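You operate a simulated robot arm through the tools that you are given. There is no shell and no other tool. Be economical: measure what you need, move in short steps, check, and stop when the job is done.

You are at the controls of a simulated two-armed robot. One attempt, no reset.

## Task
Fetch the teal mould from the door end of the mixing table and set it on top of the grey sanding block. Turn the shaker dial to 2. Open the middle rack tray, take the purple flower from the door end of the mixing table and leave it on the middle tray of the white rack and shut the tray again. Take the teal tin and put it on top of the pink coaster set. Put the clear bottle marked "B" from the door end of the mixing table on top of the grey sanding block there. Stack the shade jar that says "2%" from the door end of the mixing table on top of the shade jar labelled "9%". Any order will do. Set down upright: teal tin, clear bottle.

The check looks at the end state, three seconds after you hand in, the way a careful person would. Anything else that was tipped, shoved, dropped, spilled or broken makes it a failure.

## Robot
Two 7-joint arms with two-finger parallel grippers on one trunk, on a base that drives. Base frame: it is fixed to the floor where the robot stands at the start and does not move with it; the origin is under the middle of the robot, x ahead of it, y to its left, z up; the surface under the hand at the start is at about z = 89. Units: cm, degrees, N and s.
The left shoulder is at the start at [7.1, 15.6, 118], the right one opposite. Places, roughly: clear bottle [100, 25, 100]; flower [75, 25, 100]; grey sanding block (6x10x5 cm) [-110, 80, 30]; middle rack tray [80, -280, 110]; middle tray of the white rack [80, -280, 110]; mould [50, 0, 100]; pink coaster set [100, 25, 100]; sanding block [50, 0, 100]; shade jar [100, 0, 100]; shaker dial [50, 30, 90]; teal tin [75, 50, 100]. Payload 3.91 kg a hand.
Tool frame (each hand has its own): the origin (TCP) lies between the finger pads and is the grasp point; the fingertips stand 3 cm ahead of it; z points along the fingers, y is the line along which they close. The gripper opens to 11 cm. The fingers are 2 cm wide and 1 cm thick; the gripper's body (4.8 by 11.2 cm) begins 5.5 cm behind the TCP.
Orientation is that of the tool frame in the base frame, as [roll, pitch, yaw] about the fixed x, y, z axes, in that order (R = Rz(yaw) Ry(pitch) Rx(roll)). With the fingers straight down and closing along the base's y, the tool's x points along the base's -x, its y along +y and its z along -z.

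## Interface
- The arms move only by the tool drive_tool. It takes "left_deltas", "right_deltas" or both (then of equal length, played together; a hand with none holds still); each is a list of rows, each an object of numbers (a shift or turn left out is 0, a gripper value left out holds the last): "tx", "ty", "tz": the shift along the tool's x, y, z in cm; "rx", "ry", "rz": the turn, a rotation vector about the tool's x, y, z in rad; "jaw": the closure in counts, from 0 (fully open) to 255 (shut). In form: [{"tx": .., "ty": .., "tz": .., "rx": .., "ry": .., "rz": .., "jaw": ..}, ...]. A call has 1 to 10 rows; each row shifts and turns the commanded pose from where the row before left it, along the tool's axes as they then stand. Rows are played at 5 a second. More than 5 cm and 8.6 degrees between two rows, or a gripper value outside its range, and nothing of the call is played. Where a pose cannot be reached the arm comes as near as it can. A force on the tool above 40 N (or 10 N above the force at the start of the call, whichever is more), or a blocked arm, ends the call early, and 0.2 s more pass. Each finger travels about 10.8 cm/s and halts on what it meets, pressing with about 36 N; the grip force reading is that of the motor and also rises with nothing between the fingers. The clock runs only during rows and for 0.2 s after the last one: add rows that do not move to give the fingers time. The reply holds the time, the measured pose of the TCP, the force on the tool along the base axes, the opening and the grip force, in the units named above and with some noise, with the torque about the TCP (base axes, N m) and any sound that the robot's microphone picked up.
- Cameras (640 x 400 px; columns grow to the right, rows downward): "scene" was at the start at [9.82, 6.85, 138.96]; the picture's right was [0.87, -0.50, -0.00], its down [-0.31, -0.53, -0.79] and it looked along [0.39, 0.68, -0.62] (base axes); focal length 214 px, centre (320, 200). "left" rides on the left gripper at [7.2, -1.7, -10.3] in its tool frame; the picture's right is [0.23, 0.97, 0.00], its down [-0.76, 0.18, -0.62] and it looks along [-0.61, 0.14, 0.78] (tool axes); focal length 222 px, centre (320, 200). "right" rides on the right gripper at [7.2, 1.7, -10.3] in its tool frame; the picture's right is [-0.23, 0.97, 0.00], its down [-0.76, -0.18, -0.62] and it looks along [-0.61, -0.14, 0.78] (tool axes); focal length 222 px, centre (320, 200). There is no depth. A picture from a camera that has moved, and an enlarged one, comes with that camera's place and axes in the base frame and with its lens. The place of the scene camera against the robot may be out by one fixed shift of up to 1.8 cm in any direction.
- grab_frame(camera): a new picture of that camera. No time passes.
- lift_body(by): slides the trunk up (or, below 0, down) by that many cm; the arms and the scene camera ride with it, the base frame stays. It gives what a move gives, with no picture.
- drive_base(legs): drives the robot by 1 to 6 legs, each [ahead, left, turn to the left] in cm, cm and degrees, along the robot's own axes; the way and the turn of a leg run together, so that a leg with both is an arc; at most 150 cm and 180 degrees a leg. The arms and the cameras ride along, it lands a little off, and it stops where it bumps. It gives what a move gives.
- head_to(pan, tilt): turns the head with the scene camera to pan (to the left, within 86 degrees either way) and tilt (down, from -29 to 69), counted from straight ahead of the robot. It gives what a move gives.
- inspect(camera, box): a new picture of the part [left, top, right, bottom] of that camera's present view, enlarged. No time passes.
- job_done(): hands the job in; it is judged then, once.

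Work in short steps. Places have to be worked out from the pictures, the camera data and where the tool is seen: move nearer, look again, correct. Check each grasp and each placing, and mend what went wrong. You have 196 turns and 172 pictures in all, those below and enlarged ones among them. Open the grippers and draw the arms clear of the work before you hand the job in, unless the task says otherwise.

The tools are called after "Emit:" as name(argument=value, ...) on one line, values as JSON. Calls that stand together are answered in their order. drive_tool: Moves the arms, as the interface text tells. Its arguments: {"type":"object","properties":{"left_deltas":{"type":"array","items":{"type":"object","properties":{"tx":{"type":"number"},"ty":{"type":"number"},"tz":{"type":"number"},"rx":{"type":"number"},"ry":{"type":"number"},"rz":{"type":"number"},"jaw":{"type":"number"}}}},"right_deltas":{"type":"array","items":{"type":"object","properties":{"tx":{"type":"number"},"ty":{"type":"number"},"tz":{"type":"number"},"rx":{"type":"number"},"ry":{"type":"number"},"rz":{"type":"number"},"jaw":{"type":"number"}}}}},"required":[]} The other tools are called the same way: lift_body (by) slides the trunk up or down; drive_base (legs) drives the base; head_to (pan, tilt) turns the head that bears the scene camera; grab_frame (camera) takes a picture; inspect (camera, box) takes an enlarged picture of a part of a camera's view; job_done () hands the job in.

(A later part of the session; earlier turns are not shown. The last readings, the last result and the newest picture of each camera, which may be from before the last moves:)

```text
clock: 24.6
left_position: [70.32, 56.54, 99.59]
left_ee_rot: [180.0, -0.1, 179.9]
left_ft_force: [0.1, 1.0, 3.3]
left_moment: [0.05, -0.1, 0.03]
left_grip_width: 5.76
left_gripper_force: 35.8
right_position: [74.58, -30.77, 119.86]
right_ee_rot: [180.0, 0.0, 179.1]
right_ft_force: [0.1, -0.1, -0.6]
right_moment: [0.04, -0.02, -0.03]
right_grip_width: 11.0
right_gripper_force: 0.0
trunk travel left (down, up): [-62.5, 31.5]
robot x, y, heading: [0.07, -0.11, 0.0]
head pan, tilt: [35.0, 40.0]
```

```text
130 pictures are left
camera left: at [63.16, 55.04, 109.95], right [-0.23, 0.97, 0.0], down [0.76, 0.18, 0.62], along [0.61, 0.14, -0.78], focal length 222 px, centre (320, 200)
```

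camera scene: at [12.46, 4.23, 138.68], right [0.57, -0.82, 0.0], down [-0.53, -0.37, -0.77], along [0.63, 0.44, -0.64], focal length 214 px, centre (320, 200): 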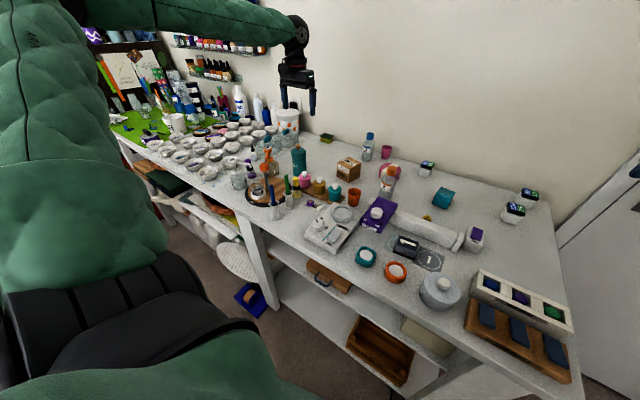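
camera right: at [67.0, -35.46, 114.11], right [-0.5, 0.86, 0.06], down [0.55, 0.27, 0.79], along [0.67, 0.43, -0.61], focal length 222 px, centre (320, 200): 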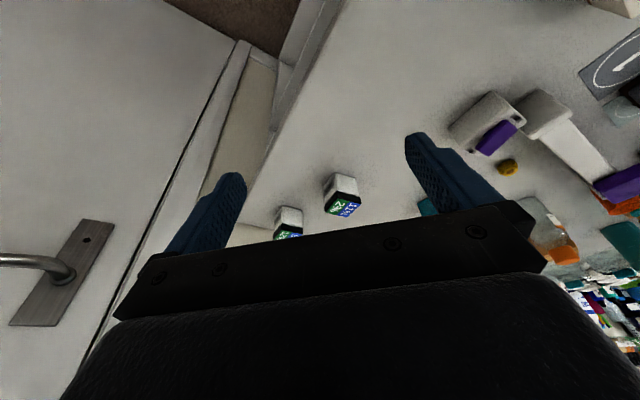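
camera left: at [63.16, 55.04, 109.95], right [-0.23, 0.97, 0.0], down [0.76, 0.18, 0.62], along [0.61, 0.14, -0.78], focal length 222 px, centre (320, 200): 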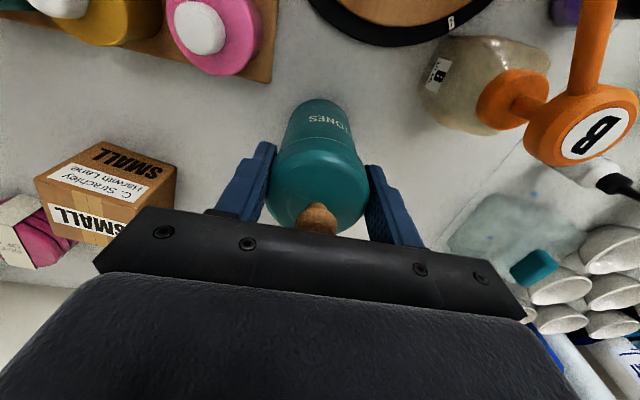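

Grip is good (5.8 cm). Lift 14 cm.

Emit:
drive_tool(left_deltas=[{"tz": -2}, {"tz": -4}, {"tz": -4}, {"tz": -4}, {}])

Emit:
grab_frame(camera="left")

Emit:
inspect(camera="scene", box=[240, 60, 440, 240])

```text
clock: 25.8
left_position: [70.46, 57.0, 113.41]
left_ee_rot: [180.0, -0.2, 180.0]
left_ft_force: [0.0, 1.1, 1.0]
left_moment: [0.0, 0.0, 0.02]
left_grip_width: 5.71
left_gripper_force: 35.6
right_position: [74.62, -30.52, 119.85]
right_ee_rot: [-179.9, 0.0, 179.2]
right_ft_force: [0.1, -0.1, 0.7]
right_moment: [-0.01, 0.01, 0.0]
right_grip_width: 11.01
right_gripper_force: 0.1
trunk travel left (down, up): [-62.5, 31.5]
robot x, y, heading: [0.36, -0.07, -0.0]
head pan, tilt: [35.0, 40.0]
heard: snap
```

```text
129 pictures are left
camera left: at [63.16, 55.29, 123.82], right [-0.23, 0.97, 0.0], down [0.76, 0.18, 0.62], along [0.61, 0.14, -0.78], focal length 222 px, centre (320, 200)
```

left: 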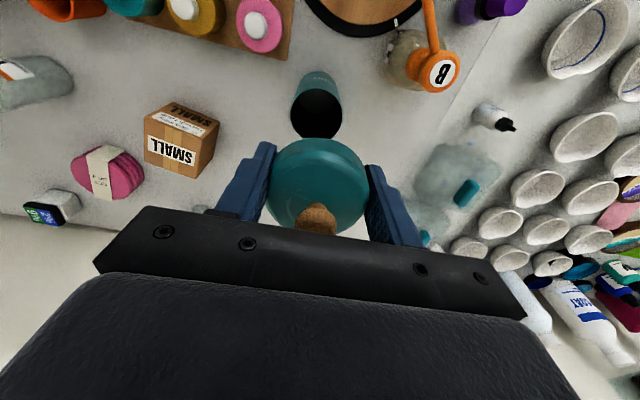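

```text
2.22 times, centred on (340, 150) of scene
camera zoom: at [12.53, 4.3, 138.67], right [0.57, -0.82, 0.0], down [-0.53, -0.37, -0.77], along [0.63, 0.44, -0.64], focal length 477 px, centre (276, 311)
```

zoom: 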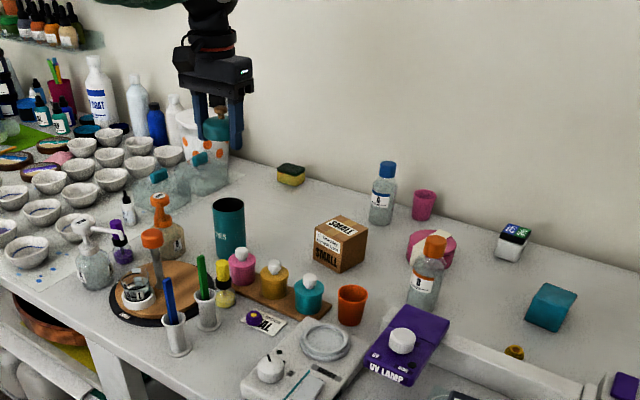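

The tin has a snap-on lid and it came off ("snap"); the body has not moved. I lower the lid back along the same axis to just above the rim and check alignment.

Emit:
drive_tool(left_deltas=[{"tz": 4, "ty": -0.45, "tx": 0.1}, {"tz": 4}, {"tz": 3}, {}])

Emit:
inspect(camera="left", box=[220, 60, 420, 250])

Emit:
inspect(camera="scene", box=[270, 110, 340, 190])

```text
clock: 26.8
left_position: [70.3, 56.15, 102.4]
left_ee_rot: [179.9, 0.1, -179.9]
left_ft_force: [-1.0, 1.7, 7.5]
left_moment: [0.28, 0.01, 0.04]
left_grip_width: 5.73
left_gripper_force: 35.9
right_position: [74.57, -30.75, 119.87]
right_ee_rot: [179.9, -0.1, 179.3]
right_ft_force: [0.1, -0.2, 0.3]
right_moment: [0.03, 0.0, 0.02]
right_grip_width: 10.97
right_gripper_force: 0.0
trunk travel left (down, up): [-62.5, 31.5]
robot x, y, heading: [-0.31, -0.03, 0.2]
head pan, tilt: [35.0, 40.0]
```

```text
2.11 times, centred on (320, 155) of left
camera zoom: at [62.91, 54.66, 112.85], right [-0.23, 0.97, 0.0], down [0.76, 0.18, 0.62], along [0.61, 0.14, -0.78], focal length 468 px, centre (320, 295)
```

zoom: 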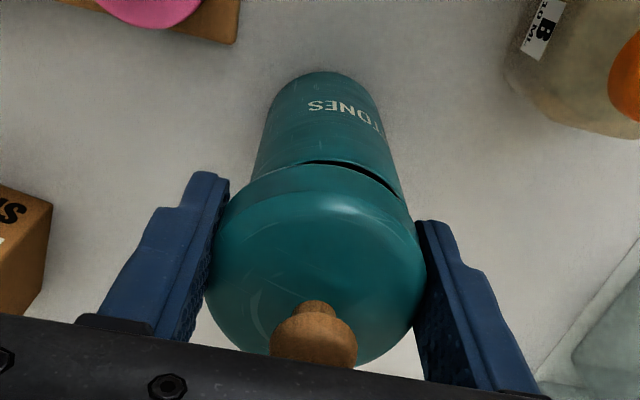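

```text
5.00 times, centred on (305, 150) of scene
camera zoom: at [12.38, 4.25, 138.7], right [0.57, -0.82, 0.0], down [-0.53, -0.37, -0.77], along [0.63, 0.44, -0.64], focal length 1072 px, centre (395, 450)
```

zoom: 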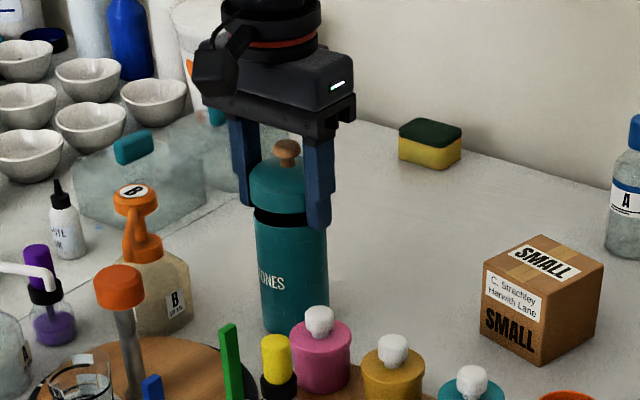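

Contact on the −y rim: the lid is ~0.4 cm too far to −y. Raise a bit, shift +y and press down.

Emit:
drive_tool(left_deltas=[{"tz": -0.6}, {"ty": 0.45}, {"tz": 0.8}, {"tz": 0.7}, {}])

Emit:
inspect(camera="left", box=[220, 60, 420, 250])

```text
clock: 28.0
left_position: [70.27, 56.5, 101.59]
left_ee_rot: [179.9, 0.0, 179.9]
left_ft_force: [0.2, 0.4, -0.2]
left_moment: [0.03, 0.01, -0.02]
left_grip_width: 5.71
left_gripper_force: 35.7
right_position: [74.39, -30.83, 119.89]
right_ee_rot: [-179.9, 0.0, 179.2]
right_ft_force: [1.0, -1.0, 0.7]
right_moment: [0.04, 0.04, 0.02]
right_grip_width: 11.0
right_gripper_force: 0.1
trunk travel left (down, up): [-62.5, 31.5]
robot x, y, heading: [0.2, 0.12, 0.1]
head pan, tilt: [35.0, 40.0]
```

```text
2.11 times, centred on (320, 155) of left
camera zoom: at [63.06, 54.95, 111.95], right [-0.23, 0.97, 0.0], down [0.76, 0.18, 0.62], along [0.61, 0.14, -0.78], focal length 468 px, centre (320, 295)
```

zoom: 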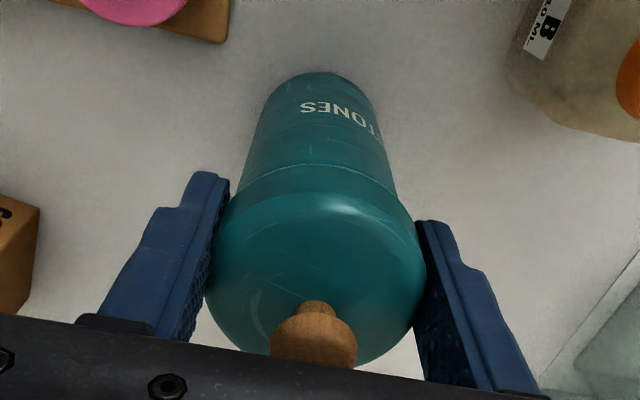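

Aligned now, no contact force. Press down to seat the lid.

Emit:
drive_tool(left_deltas=[{"tz": 0.7}, {"tz": 0.6}, {"tz": 0.4}, {"tz": 0.4}, {}])

Emit:
inspect(camera="scene", box=[270, 110, 340, 190])

```text
clock: 29.2
left_position: [70.34, 56.44, 99.57]
left_ee_rot: [180.0, 0.1, 180.0]
left_ft_force: [1.8, 1.7, 14.2]
left_moment: [-0.15, -0.34, 0.05]
left_grip_width: 5.74
left_gripper_force: 35.8
right_position: [74.47, -30.73, 119.98]
right_ee_rot: [-179.9, 0.0, 179.2]
right_ft_force: [0.1, 0.1, 0.2]
right_moment: [-0.03, -0.03, 0.05]
right_grip_width: 11.04
right_gripper_force: 0.1
trunk travel left (down, up): [-62.5, 31.5]
robot x, y, heading: [-0.21, 0.16, 0.0]
head pan, tilt: [35.0, 40.0]
heard: snap
```

```text
5.00 times, centred on (305, 150) of scene
camera zoom: at [12.36, 4.19, 138.72], right [0.57, -0.82, 0.0], down [-0.53, -0.37, -0.77], along [0.63, 0.44, -0.64], focal length 1072 px, centre (395, 450)
```

zoom: 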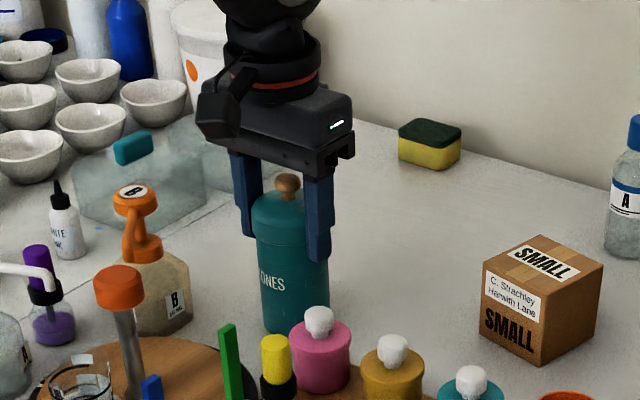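

The lid is snapped back on. Since the knob keeps the palm too high to grip the body, I'll take the lid off deliberately (gripped higher up), park it, move the body, and snap the lid on again at the coaster. First regrip the lid 1.3 cm higher.

Emit:
drive_tool(left_deltas=[{"jaw": 90}, {"jaw": 90}, {"tz": -1.3, "jaw": 90}, {"jaw": 255}, {"jaw": 255}, {"jaw": 255}, {"tz": -1.5, "jaw": 255}, {"tz": -3}, {"tz": -4}, {}])

Emit:
grab_frame(camera="left")

```text
clock: 31.4
left_position: [70.39, 56.56, 109.11]
left_ee_rot: [-180.0, 0.0, 180.0]
left_ft_force: [0.1, 0.8, -1.3]
left_moment: [-0.03, 0.02, 0.0]
left_grip_width: 5.7
left_gripper_force: 36.2
right_position: [74.53, -30.69, 119.73]
right_ee_rot: [-179.9, 0.0, 179.2]
right_ft_force: [1.3, -0.3, 0.4]
right_moment: [-0.06, 0.01, 0.01]
right_grip_width: 11.0
right_gripper_force: 0.1
trunk travel left (down, up): [-62.5, 31.5]
robot x, y, heading: [-0.04, 0.24, -0.1]
head pan, tilt: [35.0, 40.0]
heard: snap
```

```text
123 pictures are left
camera left: at [63.16, 54.98, 119.54], right [-0.23, 0.97, 0.0], down [0.76, 0.18, 0.62], along [0.61, 0.14, -0.78], focal length 222 px, centre (320, 200)
```

left: 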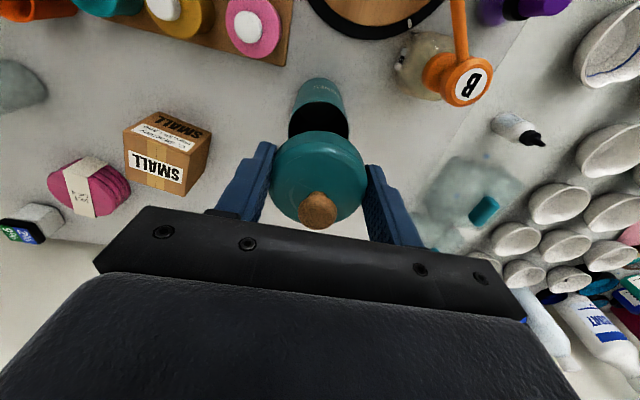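

Lid off with more clearance below. Carry it to free table space near (83, 52.5) and lower.

Emit:
drive_tool(left_deltas=[{"tx": -4.2, "ty": -1.4}, {"tx": -4.2, "ty": -1.4}, {"tx": -4.2, "ty": -1.3}, {"tz": 5}, {"tz": 5}, {"tz": 4}, {"tz": 1}, {}])

Emit:
grab_frame(camera="left")

Emit:
inspect(camera="scene", box=[270, 90, 390, 190])

```text
clock: 33.2
left_position: [82.99, 52.46, 94.25]
left_ee_rot: [180.0, -0.1, 179.9]
left_ft_force: [0.1, -0.1, -0.6]
left_moment: [-0.03, -0.01, 0.0]
left_grip_width: 5.73
left_gripper_force: 36.0
right_position: [74.63, -30.84, 119.93]
right_ee_rot: [-179.9, 0.0, 179.3]
right_ft_force: [0.7, 0.1, -0.1]
right_moment: [-0.02, -0.02, -0.04]
right_grip_width: 10.97
right_gripper_force: 0.0
trunk travel left (down, up): [-62.5, 31.5]
robot x, y, heading: [0.48, 0.18, 0.2]
head pan, tilt: [35.0, 40.0]
```

```text
122 pictures are left
camera left: at [75.79, 50.89, 104.46], right [-0.23, 0.97, 0.0], down [0.76, 0.18, 0.62], along [0.61, 0.14, -0.78], focal length 222 px, centre (320, 200)
```

left: 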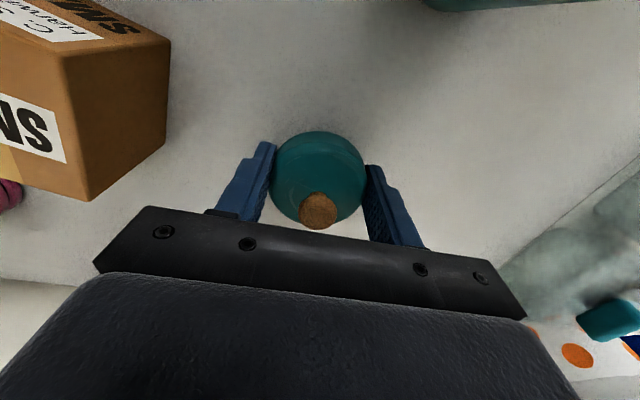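

```text
4.00 times, centred on (330, 140) of scene
camera zoom: at [12.49, 4.22, 138.68], right [0.57, -0.82, 0.0], down [-0.53, -0.37, -0.77], along [0.63, 0.44, -0.64], focal length 858 px, centre (280, 440)
```

zoom: 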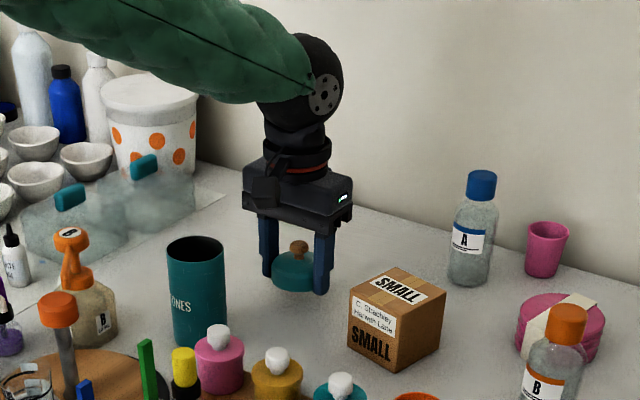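

Emit:
drive_tool(left_deltas=[{"tz": 0.5}, {"tz": 0.4}, {"tz": 0.3}, {"tz": 0.3}, {}])

```text
clock: 34.4
left_position: [82.78, 52.43, 92.76]
left_ee_rot: [179.9, 0.0, 180.0]
left_ft_force: [-0.4, -0.1, 0.2]
left_moment: [-0.01, 0.01, 0.0]
left_grip_width: 5.73
left_gripper_force: 35.5
right_position: [74.52, -30.76, 119.81]
right_ee_rot: [-179.9, 0.0, 179.2]
right_ft_force: [0.7, 0.2, -0.5]
right_moment: [0.01, -0.01, 0.03]
right_grip_width: 10.97
right_gripper_force: 0.0
trunk travel left (down, up): [-62.5, 31.5]
robot x, y, heading: [0.07, 0.11, -0.2]
head pan, tilt: [35.0, 40.0]
```

Emit:
drive_tool(left_deltas=[{"tz": 0.3}, {"tz": 0.2}, {"tz": 0.2}, {}])

Emit:
inspect(camera="scene", box=[310, 140, 340, 170])

```text
clock: 35.4
left_position: [82.99, 52.35, 92.07]
left_ee_rot: [180.0, 0.0, -180.0]
left_ft_force: [1.0, -0.2, -0.5]
left_moment: [-0.03, -0.02, -0.01]
left_grip_width: 5.73
left_gripper_force: 36.0
right_position: [74.57, -30.73, 119.8]
right_ee_rot: [180.0, 0.0, 179.2]
right_ft_force: [0.5, -0.4, 1.2]
right_moment: [-0.02, -0.02, -0.02]
right_grip_width: 10.99
right_gripper_force: 0.0
trunk travel left (down, up): [-62.5, 31.5]
robot x, y, heading: [-0.31, 0.32, 0.1]
head pan, tilt: [35.0, 40.0]
```

```text
13.33 times, centred on (325, 155) of scene
camera zoom: at [12.47, 4.25, 138.68], right [0.57, -0.82, 0.0], down [-0.53, -0.37, -0.77], along [0.63, 0.44, -0.64], focal length 2860 px, centre (253, 800)
```

zoom: 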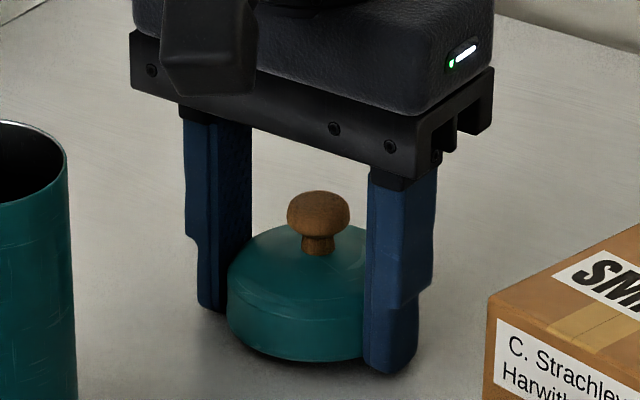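

Fingertips are almost on the table; touch down and open partially.

Emit:
drive_tool(left_deltas=[{"tz": 0.15}, {"jaw": 70}, {"jaw": 70}, {"tz": -3}, {"tz": -5}, {"tz": -5}, {"tz": -3, "jaw": 0}, {}])

Emit:
grab_frame(camera="left")

```text
clock: 37.2
left_position: [82.85, 52.51, 107.89]
left_ee_rot: [-179.9, -0.1, -179.9]
left_ft_force: [0.3, -0.2, 0.4]
left_moment: [-0.01, 0.02, 0.0]
left_grip_width: 11.0
left_gripper_force: 0.0
right_position: [74.51, -30.77, 119.8]
right_ee_rot: [-179.9, 0.0, 179.1]
right_ft_force: [0.3, 0.2, -0.1]
right_moment: [-0.01, 0.02, -0.02]
right_grip_width: 11.0
right_gripper_force: 0.0
trunk travel left (down, up): [-62.5, 31.5]
robot x, y, heading: [0.4, 0.05, -0.0]
head pan, tilt: [35.0, 40.0]
```

```text
119 pictures are left
camera left: at [75.66, 51.0, 118.27], right [-0.23, 0.97, 0.0], down [0.76, 0.18, 0.62], along [0.61, 0.14, -0.78], focal length 222 px, centre (320, 200)
```

left: 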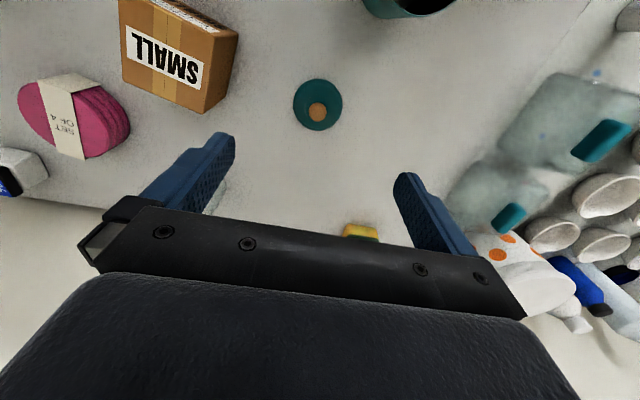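

Lid stands safely at (82.9, 52.4). Now return over the open tin body and grip it.

Emit:
drive_tool(left_deltas=[{"tx": 4.2, "ty": 1.3}, {"tx": 4.2, "ty": 1.35}, {"tx": 4.1, "ty": 1.35}, {"tz": 4}, {"tz": 3}, {"tz": 2}, {}])

Emit:
grab_frame(camera="left")

Emit:
inspect(camera="scene", box=[270, 110, 340, 190])

```text
clock: 38.8
left_position: [70.46, 56.34, 98.81]
left_ee_rot: [-180.0, 0.0, 180.0]
left_ft_force: [0.7, -0.3, 0.2]
left_moment: [-0.02, -0.02, -0.02]
left_grip_width: 11.02
left_gripper_force: 0.0
right_position: [74.56, -30.72, 119.9]
right_ee_rot: [180.0, 0.0, 179.1]
right_ft_force: [0.3, -0.1, 0.1]
right_moment: [-0.01, 0.03, 0.0]
right_grip_width: 10.98
right_gripper_force: 0.0
trunk travel left (down, up): [-62.5, 31.5]
robot x, y, heading: [0.15, -0.11, -0.1]
head pan, tilt: [35.0, 40.0]
```

```text
118 pictures are left
camera left: at [63.32, 54.81, 109.25], right [-0.23, 0.97, 0.0], down [0.76, 0.18, 0.62], along [0.61, 0.14, -0.78], focal length 222 px, centre (320, 200)
```

left: 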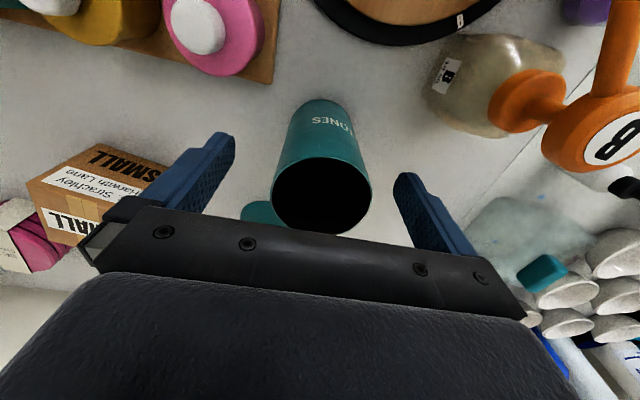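

```text
5.00 times, centred on (305, 150) of scene
camera zoom: at [12.46, 4.24, 138.68], right [0.57, -0.82, 0.0], down [-0.53, -0.37, -0.77], along [0.63, 0.44, -0.64], focal length 1072 px, centre (395, 450)
```

zoom: 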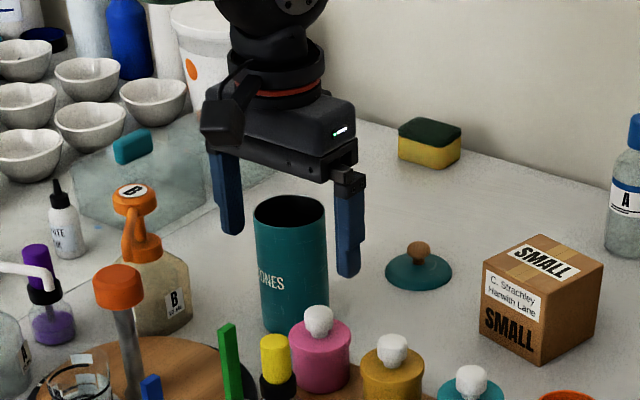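

Emit:
drive_tool(left_deltas=[{"tz": 1.5}, {"tz": 1}, {}, {"jaw": 255}, {"jaw": 255}, {"jaw": 255}, {"jaw": 255}])

Emit:
grab_frame(camera="left")

```text
clock: 40.4
left_position: [70.47, 56.36, 96.23]
left_ee_rot: [179.9, 0.0, -180.0]
left_ft_force: [-0.1, -0.2, -0.8]
left_moment: [-0.02, 0.02, 0.01]
left_grip_width: 5.61
left_gripper_force: 35.6
right_position: [74.6, -30.66, 119.83]
right_ee_rot: [179.9, -0.1, 179.3]
right_ft_force: [-0.6, -0.7, 0.1]
right_moment: [-0.02, -0.02, 0.02]
right_grip_width: 10.99
right_gripper_force: 0.1
trunk travel left (down, up): [-62.5, 31.5]
robot x, y, heading: [0.0, 0.32, 0.1]
head pan, tilt: [35.0, 40.0]
```

```text
116 pictures are left
camera left: at [63.22, 54.88, 106.71], right [-0.23, 0.97, 0.0], down [0.76, 0.18, 0.62], along [0.61, 0.14, -0.78], focal length 222 px, centre (320, 200)
```

left: 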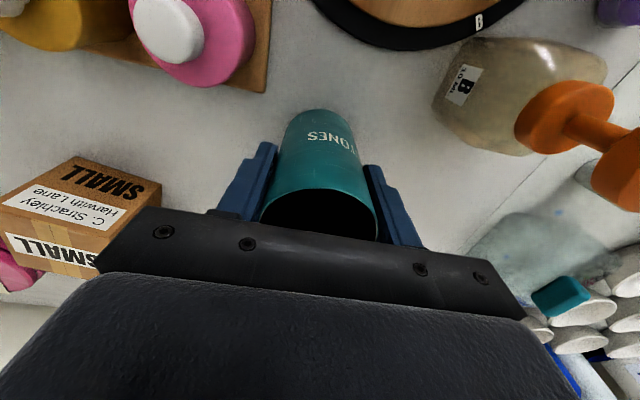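

Gripped at 5.6 cm. Lift and carry toward the coaster, stopping above it to look.

Emit:
drive_tool(left_deltas=[{"tz": -4}, {"tz": -5}, {"tz": -5}, {"tx": -2.5, "ty": -4.2}, {"tx": -2.5, "ty": -4.2}, {"tx": -2.5, "ty": -4.2}, {"tx": -2.5, "ty": -4.2}, {"tx": -2.5, "ty": -4.2}, {"tx": -2.5, "ty": -4.2}, {}])

Emit:
grab_frame(camera="left")

Emit:
head_to(pan=20, tilt=35)

Emit:
inspect(camera="scene", box=[240, 90, 400, 220])

```text
clock: 42.6
left_position: [85.7, 31.07, 110.08]
left_ee_rot: [-179.9, 0.0, 180.0]
left_ft_force: [-0.1, 1.0, -1.1]
left_moment: [-0.01, 0.01, 0.0]
left_grip_width: 5.61
left_gripper_force: 36.3
right_position: [74.49, -30.67, 119.86]
right_ee_rot: [180.0, 0.0, 179.2]
right_ft_force: [-0.7, 0.7, 0.5]
right_moment: [-0.01, -0.02, 0.05]
right_grip_width: 11.0
right_gripper_force: 0.1
trunk travel left (down, up): [-62.5, 31.5]
robot x, y, heading: [0.09, -0.17, 0.2]
head pan, tilt: [35.0, 40.0]
```

```text
115 pictures are left
camera left: at [78.46, 29.56, 120.38], right [-0.23, 0.97, 0.0], down [0.76, 0.18, 0.62], along [0.61, 0.14, -0.78], focal length 222 px, centre (320, 200)
```

left: 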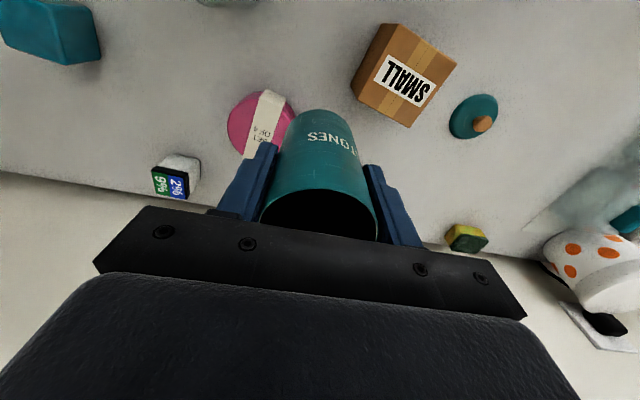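

```text
clock: 43.4
left_position: [85.78, 30.95, 109.96]
left_ee_rot: [180.0, 0.0, 179.9]
left_ft_force: [0.2, -0.4, -0.7]
left_moment: [-0.02, -0.03, 0.0]
left_grip_width: 5.64
left_gripper_force: 35.7
right_position: [74.66, -30.82, 119.88]
right_ee_rot: [180.0, 0.0, 179.2]
right_ft_force: [0.4, 0.2, -0.5]
right_moment: [-0.02, 0.03, 0.01]
right_grip_width: 11.01
right_gripper_force: 0.1
trunk travel left (down, up): [-62.5, 31.5]
robot x, y, heading: [0.08, 0.6, 0.1]
head pan, tilt: [20.0, 35.0]
```

```text
3.08 times, centred on (320, 155) of scene
camera zoom: at [13.82, 2.35, 139.43], right [0.34, -0.94, 0.0], down [-0.54, -0.2, -0.82], along [0.77, 0.28, -0.57], focal length 660 px, centre (320, 338)
```

zoom: 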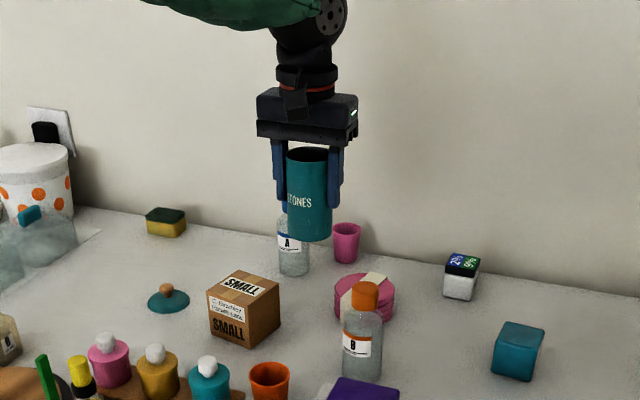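

Coaster centre ≈ (90.1, 24.8), top ≈ 92.3. Move above it and come down to just above.

Emit:
drive_tool(left_deltas=[{"tx": -2.2, "ty": -3.1}, {"tx": -2.2, "ty": -3.1}, {"tz": 4}, {"tz": 3}, {}])

Emit:
grab_frame(camera="left")

Emit:
inspect(camera="scene", box=[280, 110, 380, 200])

```text
clock: 44.6
left_position: [89.68, 25.1, 103.55]
left_ee_rot: [-180.0, 0.0, 180.0]
left_ft_force: [0.2, 0.3, -1.6]
left_moment: [-0.02, -0.03, 0.01]
left_grip_width: 5.61
left_gripper_force: 35.4
right_position: [74.53, -30.89, 119.89]
right_ee_rot: [179.9, 0.0, 179.2]
right_ft_force: [0.2, 1.0, -0.7]
right_moment: [-0.01, 0.01, 0.01]
right_grip_width: 11.0
right_gripper_force: 0.1
trunk travel left (down, up): [-62.5, 31.5]
robot x, y, heading: [-0.39, -0.41, 0.1]
head pan, tilt: [20.0, 35.0]
```

```text
113 pictures are left
camera left: at [82.48, 23.54, 113.9], right [-0.23, 0.97, 0.0], down [0.76, 0.18, 0.62], along [0.61, 0.14, -0.78], focal length 222 px, centre (320, 200)
```

left: 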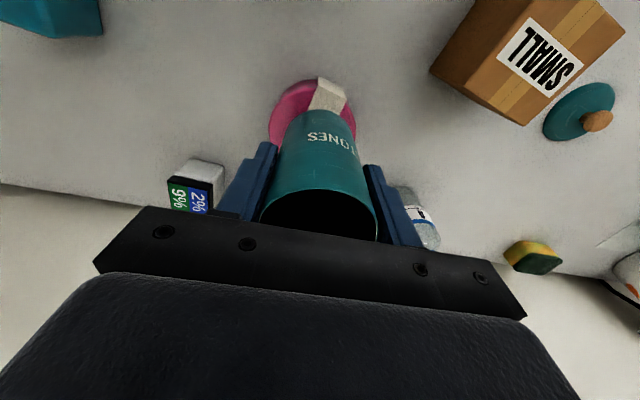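

```text
4.44 times, centred on (330, 155) of scene
camera zoom: at [13.72, 2.39, 139.45], right [0.34, -0.94, 0.0], down [-0.54, -0.2, -0.82], along [0.77, 0.28, -0.57], focal length 953 px, centre (276, 400)
```

zoom: 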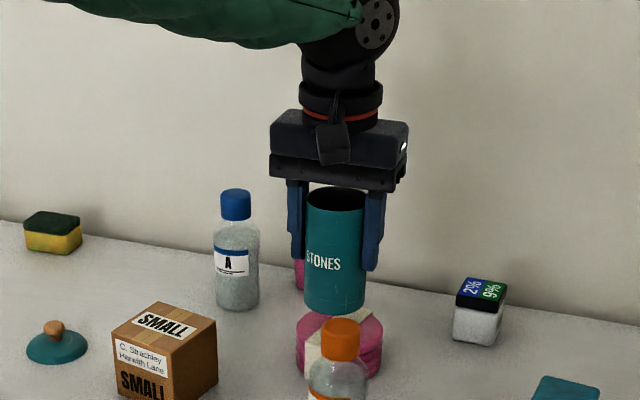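

Slightly shift −y by 0.5 and lower to contact.

Emit:
drive_tool(left_deltas=[{"ty": -0.5, "tx": 0.1}, {"tz": 1.5}, {"tz": 0.7}, {"tz": 0.5}, {"tz": 0.3}, {"tz": 0.3}, {}])

Emit:
inspect(camera="scene", box=[300, 110, 380, 190])

```text
clock: 46.2
left_position: [89.75, 24.58, 100.5]
left_ee_rot: [180.0, 0.3, -179.9]
left_ft_force: [6.4, 3.6, 23.4]
left_moment: [0.24, -0.44, 0.02]
left_grip_width: 5.64
left_gripper_force: 35.9
right_position: [74.3, -30.79, 119.95]
right_ee_rot: [180.0, 0.2, 179.2]
right_ft_force: [0.2, 0.8, 0.1]
right_moment: [0.04, -0.01, 0.02]
right_grip_width: 10.99
right_gripper_force: 0.0
trunk travel left (down, up): [-62.5, 31.5]
robot x, y, heading: [-0.1, -0.15, -0.0]
head pan, tilt: [20.0, 35.0]
```

```text
5.00 times, centred on (340, 150) of scene
camera zoom: at [13.63, 2.34, 139.49], right [0.34, -0.94, 0.0], down [-0.54, -0.2, -0.82], along [0.77, 0.28, -0.57], focal length 1072 px, centre (220, 450)
```

zoom: 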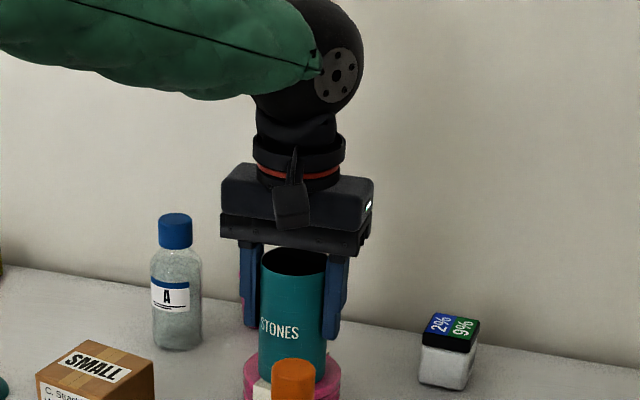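

In contact. Ease off, open partially, and rise.

Emit:
drive_tool(left_deltas=[{"tz": -0.2}, {"jaw": 70}, {"jaw": 70}, {"tz": -3}, {"tz": -5}, {"tz": -4}, {}])

Emit:
grab_frame(camera="left")

Emit:
inspect(camera="scene", box=[300, 110, 380, 190])

```text
clock: 47.8
left_position: [89.74, 24.71, 112.23]
left_ee_rot: [180.0, 0.1, 180.0]
left_ft_force: [0.2, 0.7, 0.0]
left_moment: [0.0, 0.0, -0.02]
left_grip_width: 7.97
left_gripper_force: 0.0
right_position: [74.68, -30.65, 119.78]
right_ee_rot: [-180.0, 0.0, 179.3]
right_ft_force: [0.7, -0.5, -0.2]
right_moment: [-0.01, 0.01, 0.02]
right_grip_width: 10.97
right_gripper_force: 0.0
trunk travel left (down, up): [-62.5, 31.5]
robot x, y, heading: [-0.06, -0.12, -0.1]
head pan, tilt: [20.0, 35.0]
```

```text
110 pictures are left
camera left: at [82.53, 23.12, 122.58], right [-0.23, 0.97, 0.0], down [0.76, 0.18, 0.62], along [0.61, 0.14, -0.78], focal length 222 px, centre (320, 200)
```

left: 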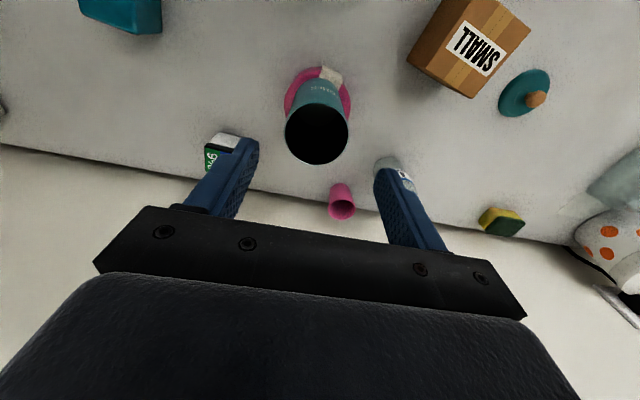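

```text
5.00 times, centred on (340, 150) of scene
camera zoom: at [13.83, 2.39, 139.43], right [0.34, -0.94, 0.0], down [-0.54, -0.2, -0.82], along [0.77, 0.28, -0.57], focal length 1072 px, centre (220, 450)
```

zoom: 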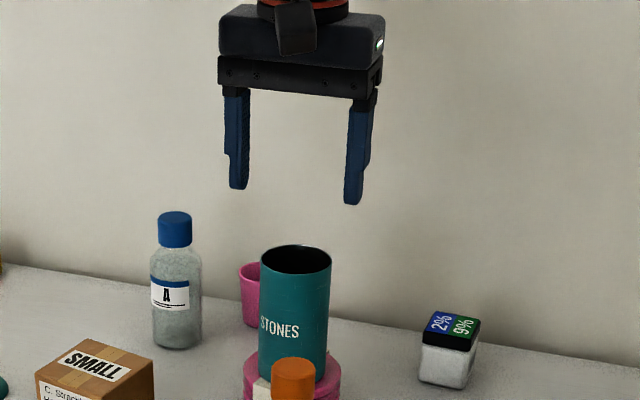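

Body stands well on the coaster at about (89.7, 24.6). Fetch the lid.

Emit:
drive_tool(left_deltas=[{"tz": -3}, {"tx": 1.2, "ty": 4.7}, {"tx": 1.2, "ty": 4.7}, {"tx": 1.2, "ty": 4.7}, {"tx": 1.2, "ty": 4.7}, {"tx": 1.1, "ty": 4.5}, {"tx": 0.9, "ty": 4.4}, {"tz": 5}, {"tz": 5}, {}])

Emit:
grab_frame(camera="left")

```text
clock: 50.0
left_position: [82.91, 52.32, 105.29]
left_ee_rot: [180.0, -0.1, -179.9]
left_ft_force: [-0.7, 0.8, 0.0]
left_moment: [0.03, 0.0, -0.02]
left_grip_width: 8.0
left_gripper_force: 0.0
right_position: [74.54, -30.83, 119.84]
right_ee_rot: [180.0, 0.0, 179.3]
right_ft_force: [0.9, 0.2, -0.4]
right_moment: [0.03, -0.01, -0.02]
right_grip_width: 11.01
right_gripper_force: 0.1
trunk travel left (down, up): [-62.5, 31.5]
robot x, y, heading: [-0.07, 0.08, 0.1]
head pan, tilt: [20.0, 35.0]
```

```text
108 pictures are left
camera left: at [75.65, 50.75, 115.67], right [-0.23, 0.97, 0.0], down [0.76, 0.18, 0.62], along [0.61, 0.14, -0.78], focal length 222 px, centre (320, 200)
```

left: 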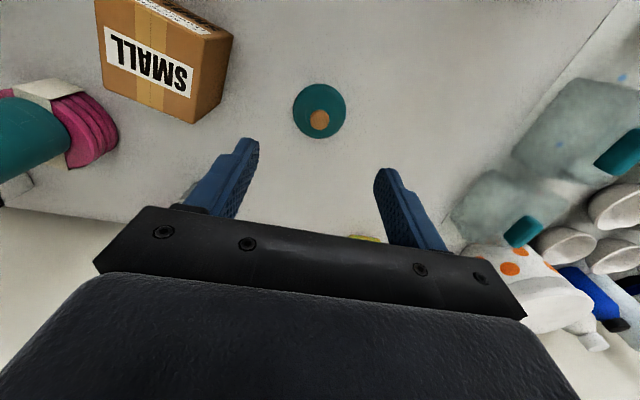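

Emit:
drive_tool(left_deltas=[{"tz": 5}, {"tz": 5}, {"tz": 2.5}, {"tz": 0.5}, {"jaw": 255}, {"jaw": 255}, {"jaw": 255}, {"tz": -1}, {"tz": -4}, {}])

Emit:
inspect(camera="left", box=[220, 60, 420, 250])

```text
clock: 51.5
left_position: [82.94, 52.47, 93.09]
left_ee_rot: [180.0, 0.5, 180.0]
left_ft_force: [-7.1, -2.3, 20.1]
left_moment: [-0.11, 0.24, -0.03]
left_grip_width: 1.91
left_gripper_force: 35.7
right_position: [74.29, -30.75, 120.0]
right_ee_rot: [-180.0, 0.0, 179.2]
right_ft_force: [-0.6, 0.2, 0.0]
right_moment: [0.02, -0.02, 0.02]
right_grip_width: 11.0
right_gripper_force: 0.1
trunk travel left (down, up): [-62.5, 31.5]
robot x, y, heading: [0.22, -0.07, 0.1]
head pan, tilt: [20.0, 35.0]
stopped in row 7 (left hand): the force on the tool passed its limit at 42 N (the readings are from after the stop); the commanded pose is now the measured one
```

```text
2.11 times, centred on (320, 155) of left
camera zoom: at [75.59, 50.83, 103.42], right [-0.23, 0.97, 0.0], down [0.76, 0.18, 0.63], along [0.61, 0.14, -0.78], focal length 468 px, centre (320, 295)
```

zoom: 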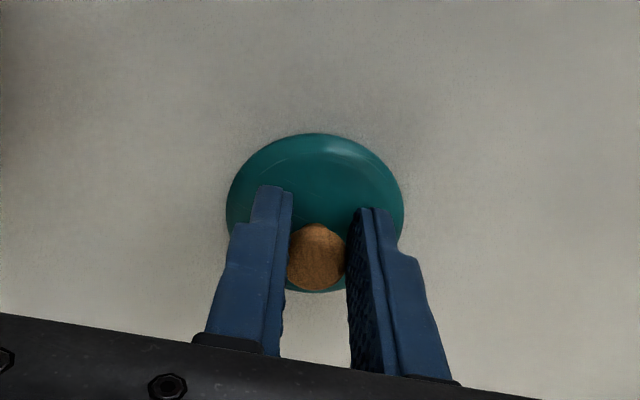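

The fingers slid over the dome and now grip the wooden knob – just as usable. Lift and check.

Emit:
drive_tool(left_deltas=[{"tz": -0.5}, {"tz": -4}, {"tz": -5}, {"tz": -5}, {"tz": -4}, {}])

Emit:
grab_frame(camera="left")

Emit:
head_to(pan=25, tilt=35)

Emit:
inspect(camera="scene", box=[240, 90, 400, 220])

```text
clock: 52.9
left_position: [82.73, 52.39, 111.09]
left_ee_rot: [180.0, 0.3, -179.9]
left_ft_force: [-0.1, 0.2, 0.1]
left_moment: [-0.01, 0.01, 0.0]
left_grip_width: 1.91
left_gripper_force: 35.3
right_position: [74.59, -30.6, 119.81]
right_ee_rot: [-179.9, 0.0, 179.1]
right_ft_force: [-0.2, 0.2, -0.1]
right_moment: [0.0, 0.0, -0.02]
right_grip_width: 11.0
right_gripper_force: 0.0
trunk travel left (down, up): [-62.5, 31.5]
robot x, y, heading: [-0.22, 0.07, 0.1]
head pan, tilt: [20.0, 35.0]
```

```text
106 pictures are left
camera left: at [75.55, 50.89, 121.36], right [-0.23, 0.97, 0.0], down [0.76, 0.18, 0.63], along [0.61, 0.14, -0.78], focal length 222 px, centre (320, 200)
```

left: 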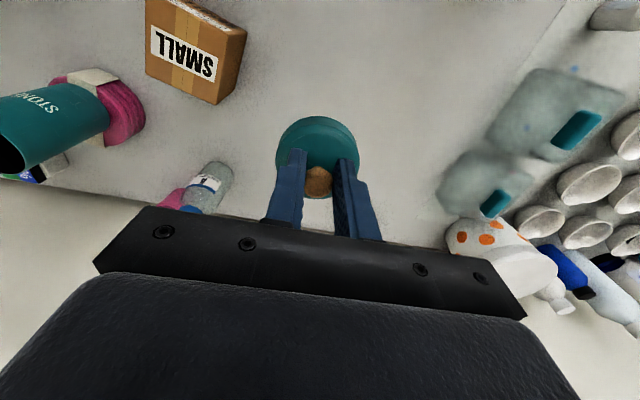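

```text
clock: 53.6
left_position: [82.75, 52.36, 111.02]
left_ee_rot: [-179.9, 0.3, 180.0]
left_ft_force: [0.0, -0.7, -0.6]
left_moment: [-0.02, -0.01, -0.01]
left_grip_width: 1.89
left_gripper_force: 36.1
right_position: [74.49, -30.75, 119.79]
right_ee_rot: [-180.0, 0.1, 179.3]
right_ft_force: [-0.5, -0.2, -1.6]
right_moment: [0.02, 0.0, -0.03]
right_grip_width: 11.0
right_gripper_force: 0.0
trunk travel left (down, up): [-62.5, 31.5]
robot x, y, heading: [-0.0, 0.11, 0.1]
head pan, tilt: [25.0, 35.0]
```

```text
3.08 times, centred on (320, 155) of scene
camera zoom: at [13.46, 3.1, 139.44], right [0.42, -0.91, 0.0], down [-0.52, -0.24, -0.82], along [0.74, 0.35, -0.57], focal length 660 px, centre (320, 338)
```

zoom: 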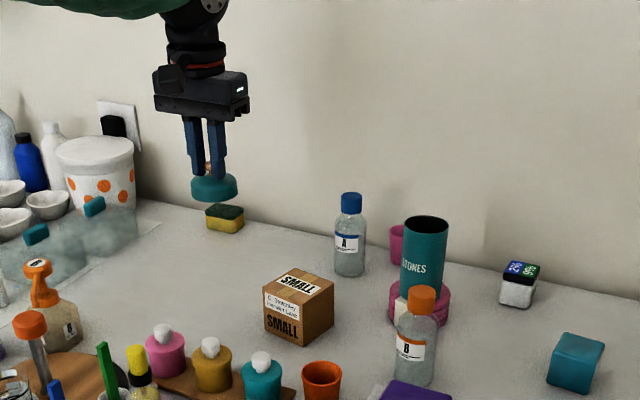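

Lid held by its knob. Carry it over the tin body and check alignment before lowering.

Emit:
drive_tool(left_deltas=[{"tz": -2}, {"tx": -1.2, "ty": -4.7}, {"tx": -1.2, "ty": -4.7}, {"tx": -1.2, "ty": -4.7}, {"tx": -1.2, "ty": -4.6}, {"tx": -1.1, "ty": -4.6}, {"tx": -1.0, "ty": -4.5}, {"tz": 2}, {}])

Emit:
inspect(camera="left", box=[220, 60, 420, 250])

Emit:
inspect(camera="scene", box=[310, 110, 370, 170])

```text
clock: 55.6
left_position: [89.5, 24.33, 111.29]
left_ee_rot: [180.0, 0.3, -179.9]
left_ft_force: [0.3, 0.5, -0.6]
left_moment: [-0.01, 0.0, 0.01]
left_grip_width: 1.91
left_gripper_force: 35.5
right_position: [74.69, -30.78, 119.76]
right_ee_rot: [-179.9, 0.1, 179.2]
right_ft_force: [-0.4, 0.7, 0.3]
right_moment: [-0.01, 0.02, -0.02]
right_grip_width: 11.0
right_gripper_force: 0.0
trunk travel left (down, up): [-62.5, 31.5]
robot x, y, heading: [0.01, 0.07, 0.0]
head pan, tilt: [25.0, 35.0]
```

```text
2.11 times, centred on (320, 155) of left
camera zoom: at [82.36, 22.74, 121.5], right [-0.23, 0.97, 0.0], down [0.76, 0.18, 0.63], along [0.61, 0.14, -0.78], focal length 468 px, centre (320, 295)
```

zoom: 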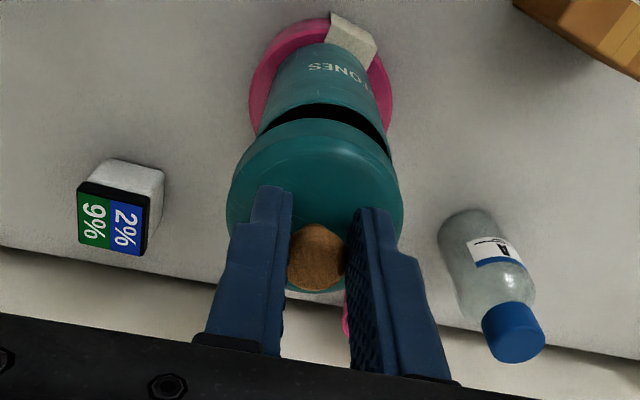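

```text
6.67 times, centred on (340, 140) of scene
camera zoom: at [13.49, 3.04, 139.44], right [0.42, -0.91, 0.0], down [-0.52, -0.24, -0.82], along [0.74, 0.35, -0.57], focal length 1430 px, centre (187, 600)
```

zoom: 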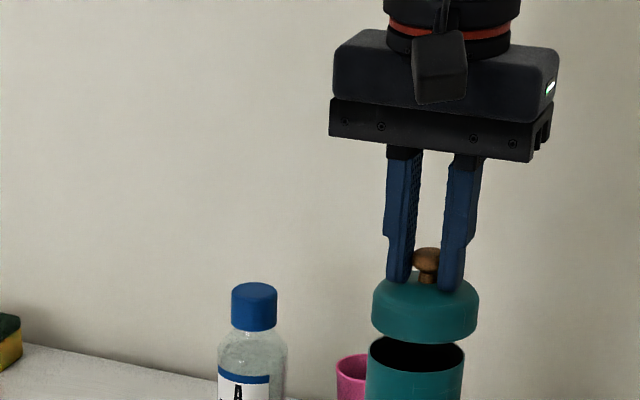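

Lid needs about +0.3 cm in y. Correct and lower until it begins to slip over the rim.

Emit:
drive_tool(left_deltas=[{"ty": 0.28, "tx": -0.1}, {"tz": 2}, {"tz": 1.2}, {"tz": 0.6}, {}])

Emit:
inspect(camera="left", box=[220, 60, 420, 250])

Emit:
inspect(camera="scene", box=[310, 110, 370, 170])

```text
clock: 56.8
left_position: [89.88, 24.79, 107.79]
left_ee_rot: [180.0, 0.8, -179.8]
left_ft_force: [4.3, 1.7, 32.9]
left_moment: [0.09, -0.57, 0.03]
left_grip_width: 1.89
left_gripper_force: 36.2
right_position: [74.28, -30.84, 120.04]
right_ee_rot: [180.0, 0.1, 179.2]
right_ft_force: [0.1, 0.7, 0.6]
right_moment: [0.01, -0.02, 0.0]
right_grip_width: 10.99
right_gripper_force: 0.0
trunk travel left (down, up): [-62.5, 31.5]
robot x, y, heading: [-0.13, -0.41, 0.1]
head pan, tilt: [25.0, 35.0]
```

```text
2.11 times, centred on (320, 155) of left
camera zoom: at [82.48, 23.34, 118.11], right [-0.23, 0.97, 0.0], down [0.75, 0.18, 0.63], along [0.62, 0.14, -0.77], focal length 468 px, centre (320, 295)
```

zoom: 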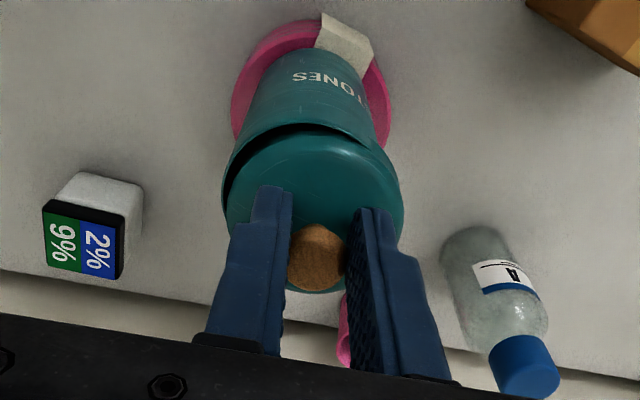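

```text
6.67 times, centred on (340, 140) of scene
camera zoom: at [13.2, 3.03, 139.52], right [0.42, -0.91, 0.0], down [-0.52, -0.24, -0.82], along [0.74, 0.35, -0.57], focal length 1430 px, centre (187, 600)
```

zoom: 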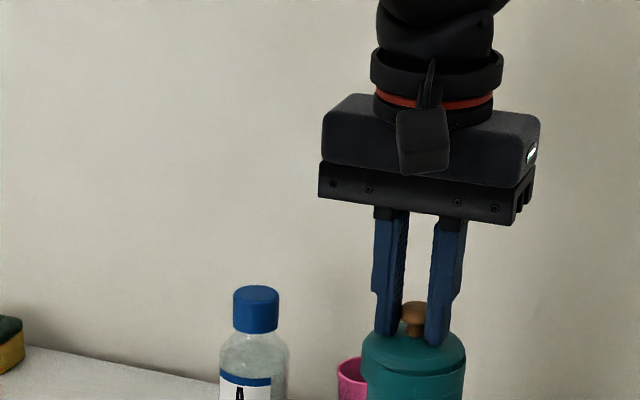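

The image shows the lid offset toward +x/+y (interior visible at near-left). Raise, shift back slightly, look again.

Emit:
drive_tool(left_deltas=[{"tz": -1.3}, {"tx": 0.3, "ty": -0.25}, {}])

Emit:
inspect(camera="left", box=[250, 60, 390, 200])

```text
clock: 57.6
left_position: [89.72, 24.83, 108.65]
left_ee_rot: [180.0, 0.2, -179.9]
left_ft_force: [0.1, 0.1, -0.4]
left_moment: [0.01, 0.01, 0.01]
left_grip_width: 1.9
left_gripper_force: 35.4
right_position: [74.63, -30.67, 119.81]
right_ee_rot: [-179.9, 0.1, 179.1]
right_ft_force: [0.1, -0.4, -0.8]
right_moment: [0.02, 0.04, 0.0]
right_grip_width: 11.0
right_gripper_force: 0.0
trunk travel left (down, up): [-62.5, 31.5]
robot x, y, heading: [0.06, -0.05, -0.2]
head pan, tilt: [25.0, 35.0]
```

```text
2.86 times, centred on (320, 130) of left
camera zoom: at [82.38, 23.18, 118.96], right [-0.23, 0.97, 0.0], down [0.76, 0.18, 0.63], along [0.61, 0.14, -0.78], focal length 635 px, centre (320, 400)
```

zoom: 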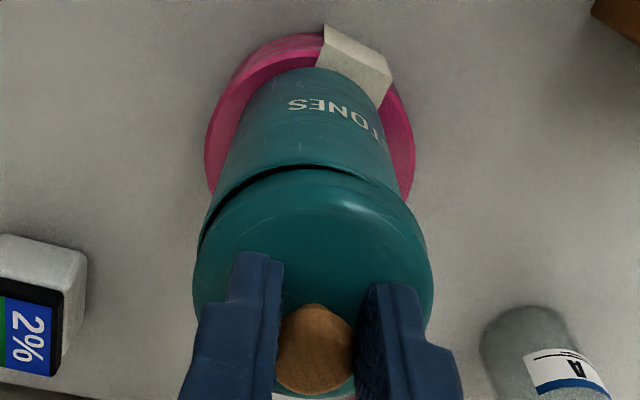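

Emit:
drive_tool(left_deltas=[{"ty": -0.25}, {"tz": 0.4}, {"tz": 0.3}, {}])

Emit:
inspect(camera="left", box=[250, 60, 390, 200])

```text
clock: 58.6
left_position: [89.75, 24.35, 108.01]
left_ee_rot: [-179.9, 0.3, -180.0]
left_ft_force: [-0.6, 0.5, -0.4]
left_moment: [-0.01, -0.01, -0.03]
left_grip_width: 1.86
left_gripper_force: 36.5
right_position: [74.62, -30.7, 119.88]
right_ee_rot: [179.9, 0.1, 179.3]
right_ft_force: [-1.1, 0.5, 0.0]
right_moment: [0.02, 0.0, 0.01]
right_grip_width: 11.0
right_gripper_force: 0.0
trunk travel left (down, up): [-62.5, 31.5]
robot x, y, heading: [-0.27, 0.03, 0.2]
head pan, tilt: [25.0, 35.0]
```

```text
2.86 times, centred on (320, 130) of left
camera zoom: at [82.42, 22.83, 118.32], right [-0.23, 0.97, 0.0], down [0.76, 0.18, 0.63], along [0.61, 0.14, -0.78], focal length 635 px, centre (320, 400)
```

zoom: 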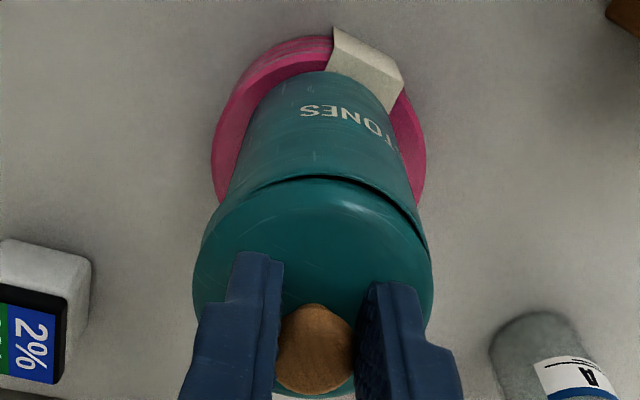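

Emit:
drive_tool(left_deltas=[{"ty": 0.2}, {"tz": 0.3}, {"tz": 0.4}, {"tz": 0.4}, {}])

Emit:
inspect(camera="left", box=[250, 60, 390, 200])

```text
clock: 59.6
left_position: [89.85, 24.56, 107.66]
left_ee_rot: [-179.8, 0.8, -179.9]
left_ft_force: [-6.1, 1.0, 22.0]
left_moment: [-0.06, 0.73, -0.01]
left_grip_width: 1.92
left_gripper_force: 36.2
right_position: [74.52, -30.61, 119.86]
right_ee_rot: [-180.0, 0.1, 179.2]
right_ft_force: [0.3, -0.4, 1.2]
right_moment: [-0.05, 0.03, 0.01]
right_grip_width: 10.99
right_gripper_force: 0.1
trunk travel left (down, up): [-62.5, 31.5]
robot x, y, heading: [-0.16, -0.0, 0.0]
head pan, tilt: [25.0, 35.0]
stopped in row 4 (left hand): the force on the tool passed its limit at 44 N (the readings are from after the stop); the commanded pose is now the measured one
```

```text
2.86 times, centred on (320, 130) of left
camera zoom: at [82.43, 23.03, 118.1], right [-0.23, 0.97, -0.01], down [0.75, 0.18, 0.63], along [0.62, 0.14, -0.77], focal length 635 px, centre (320, 400)
```

zoom: 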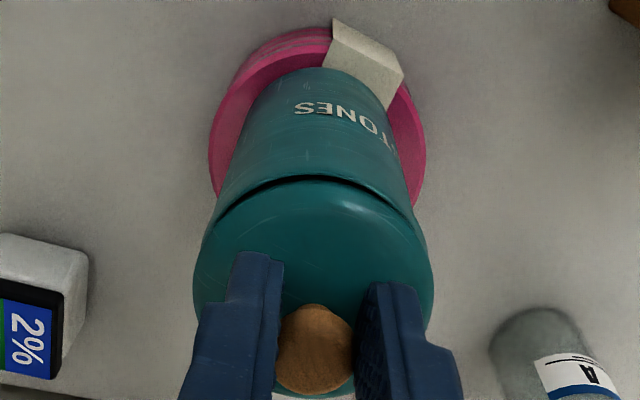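

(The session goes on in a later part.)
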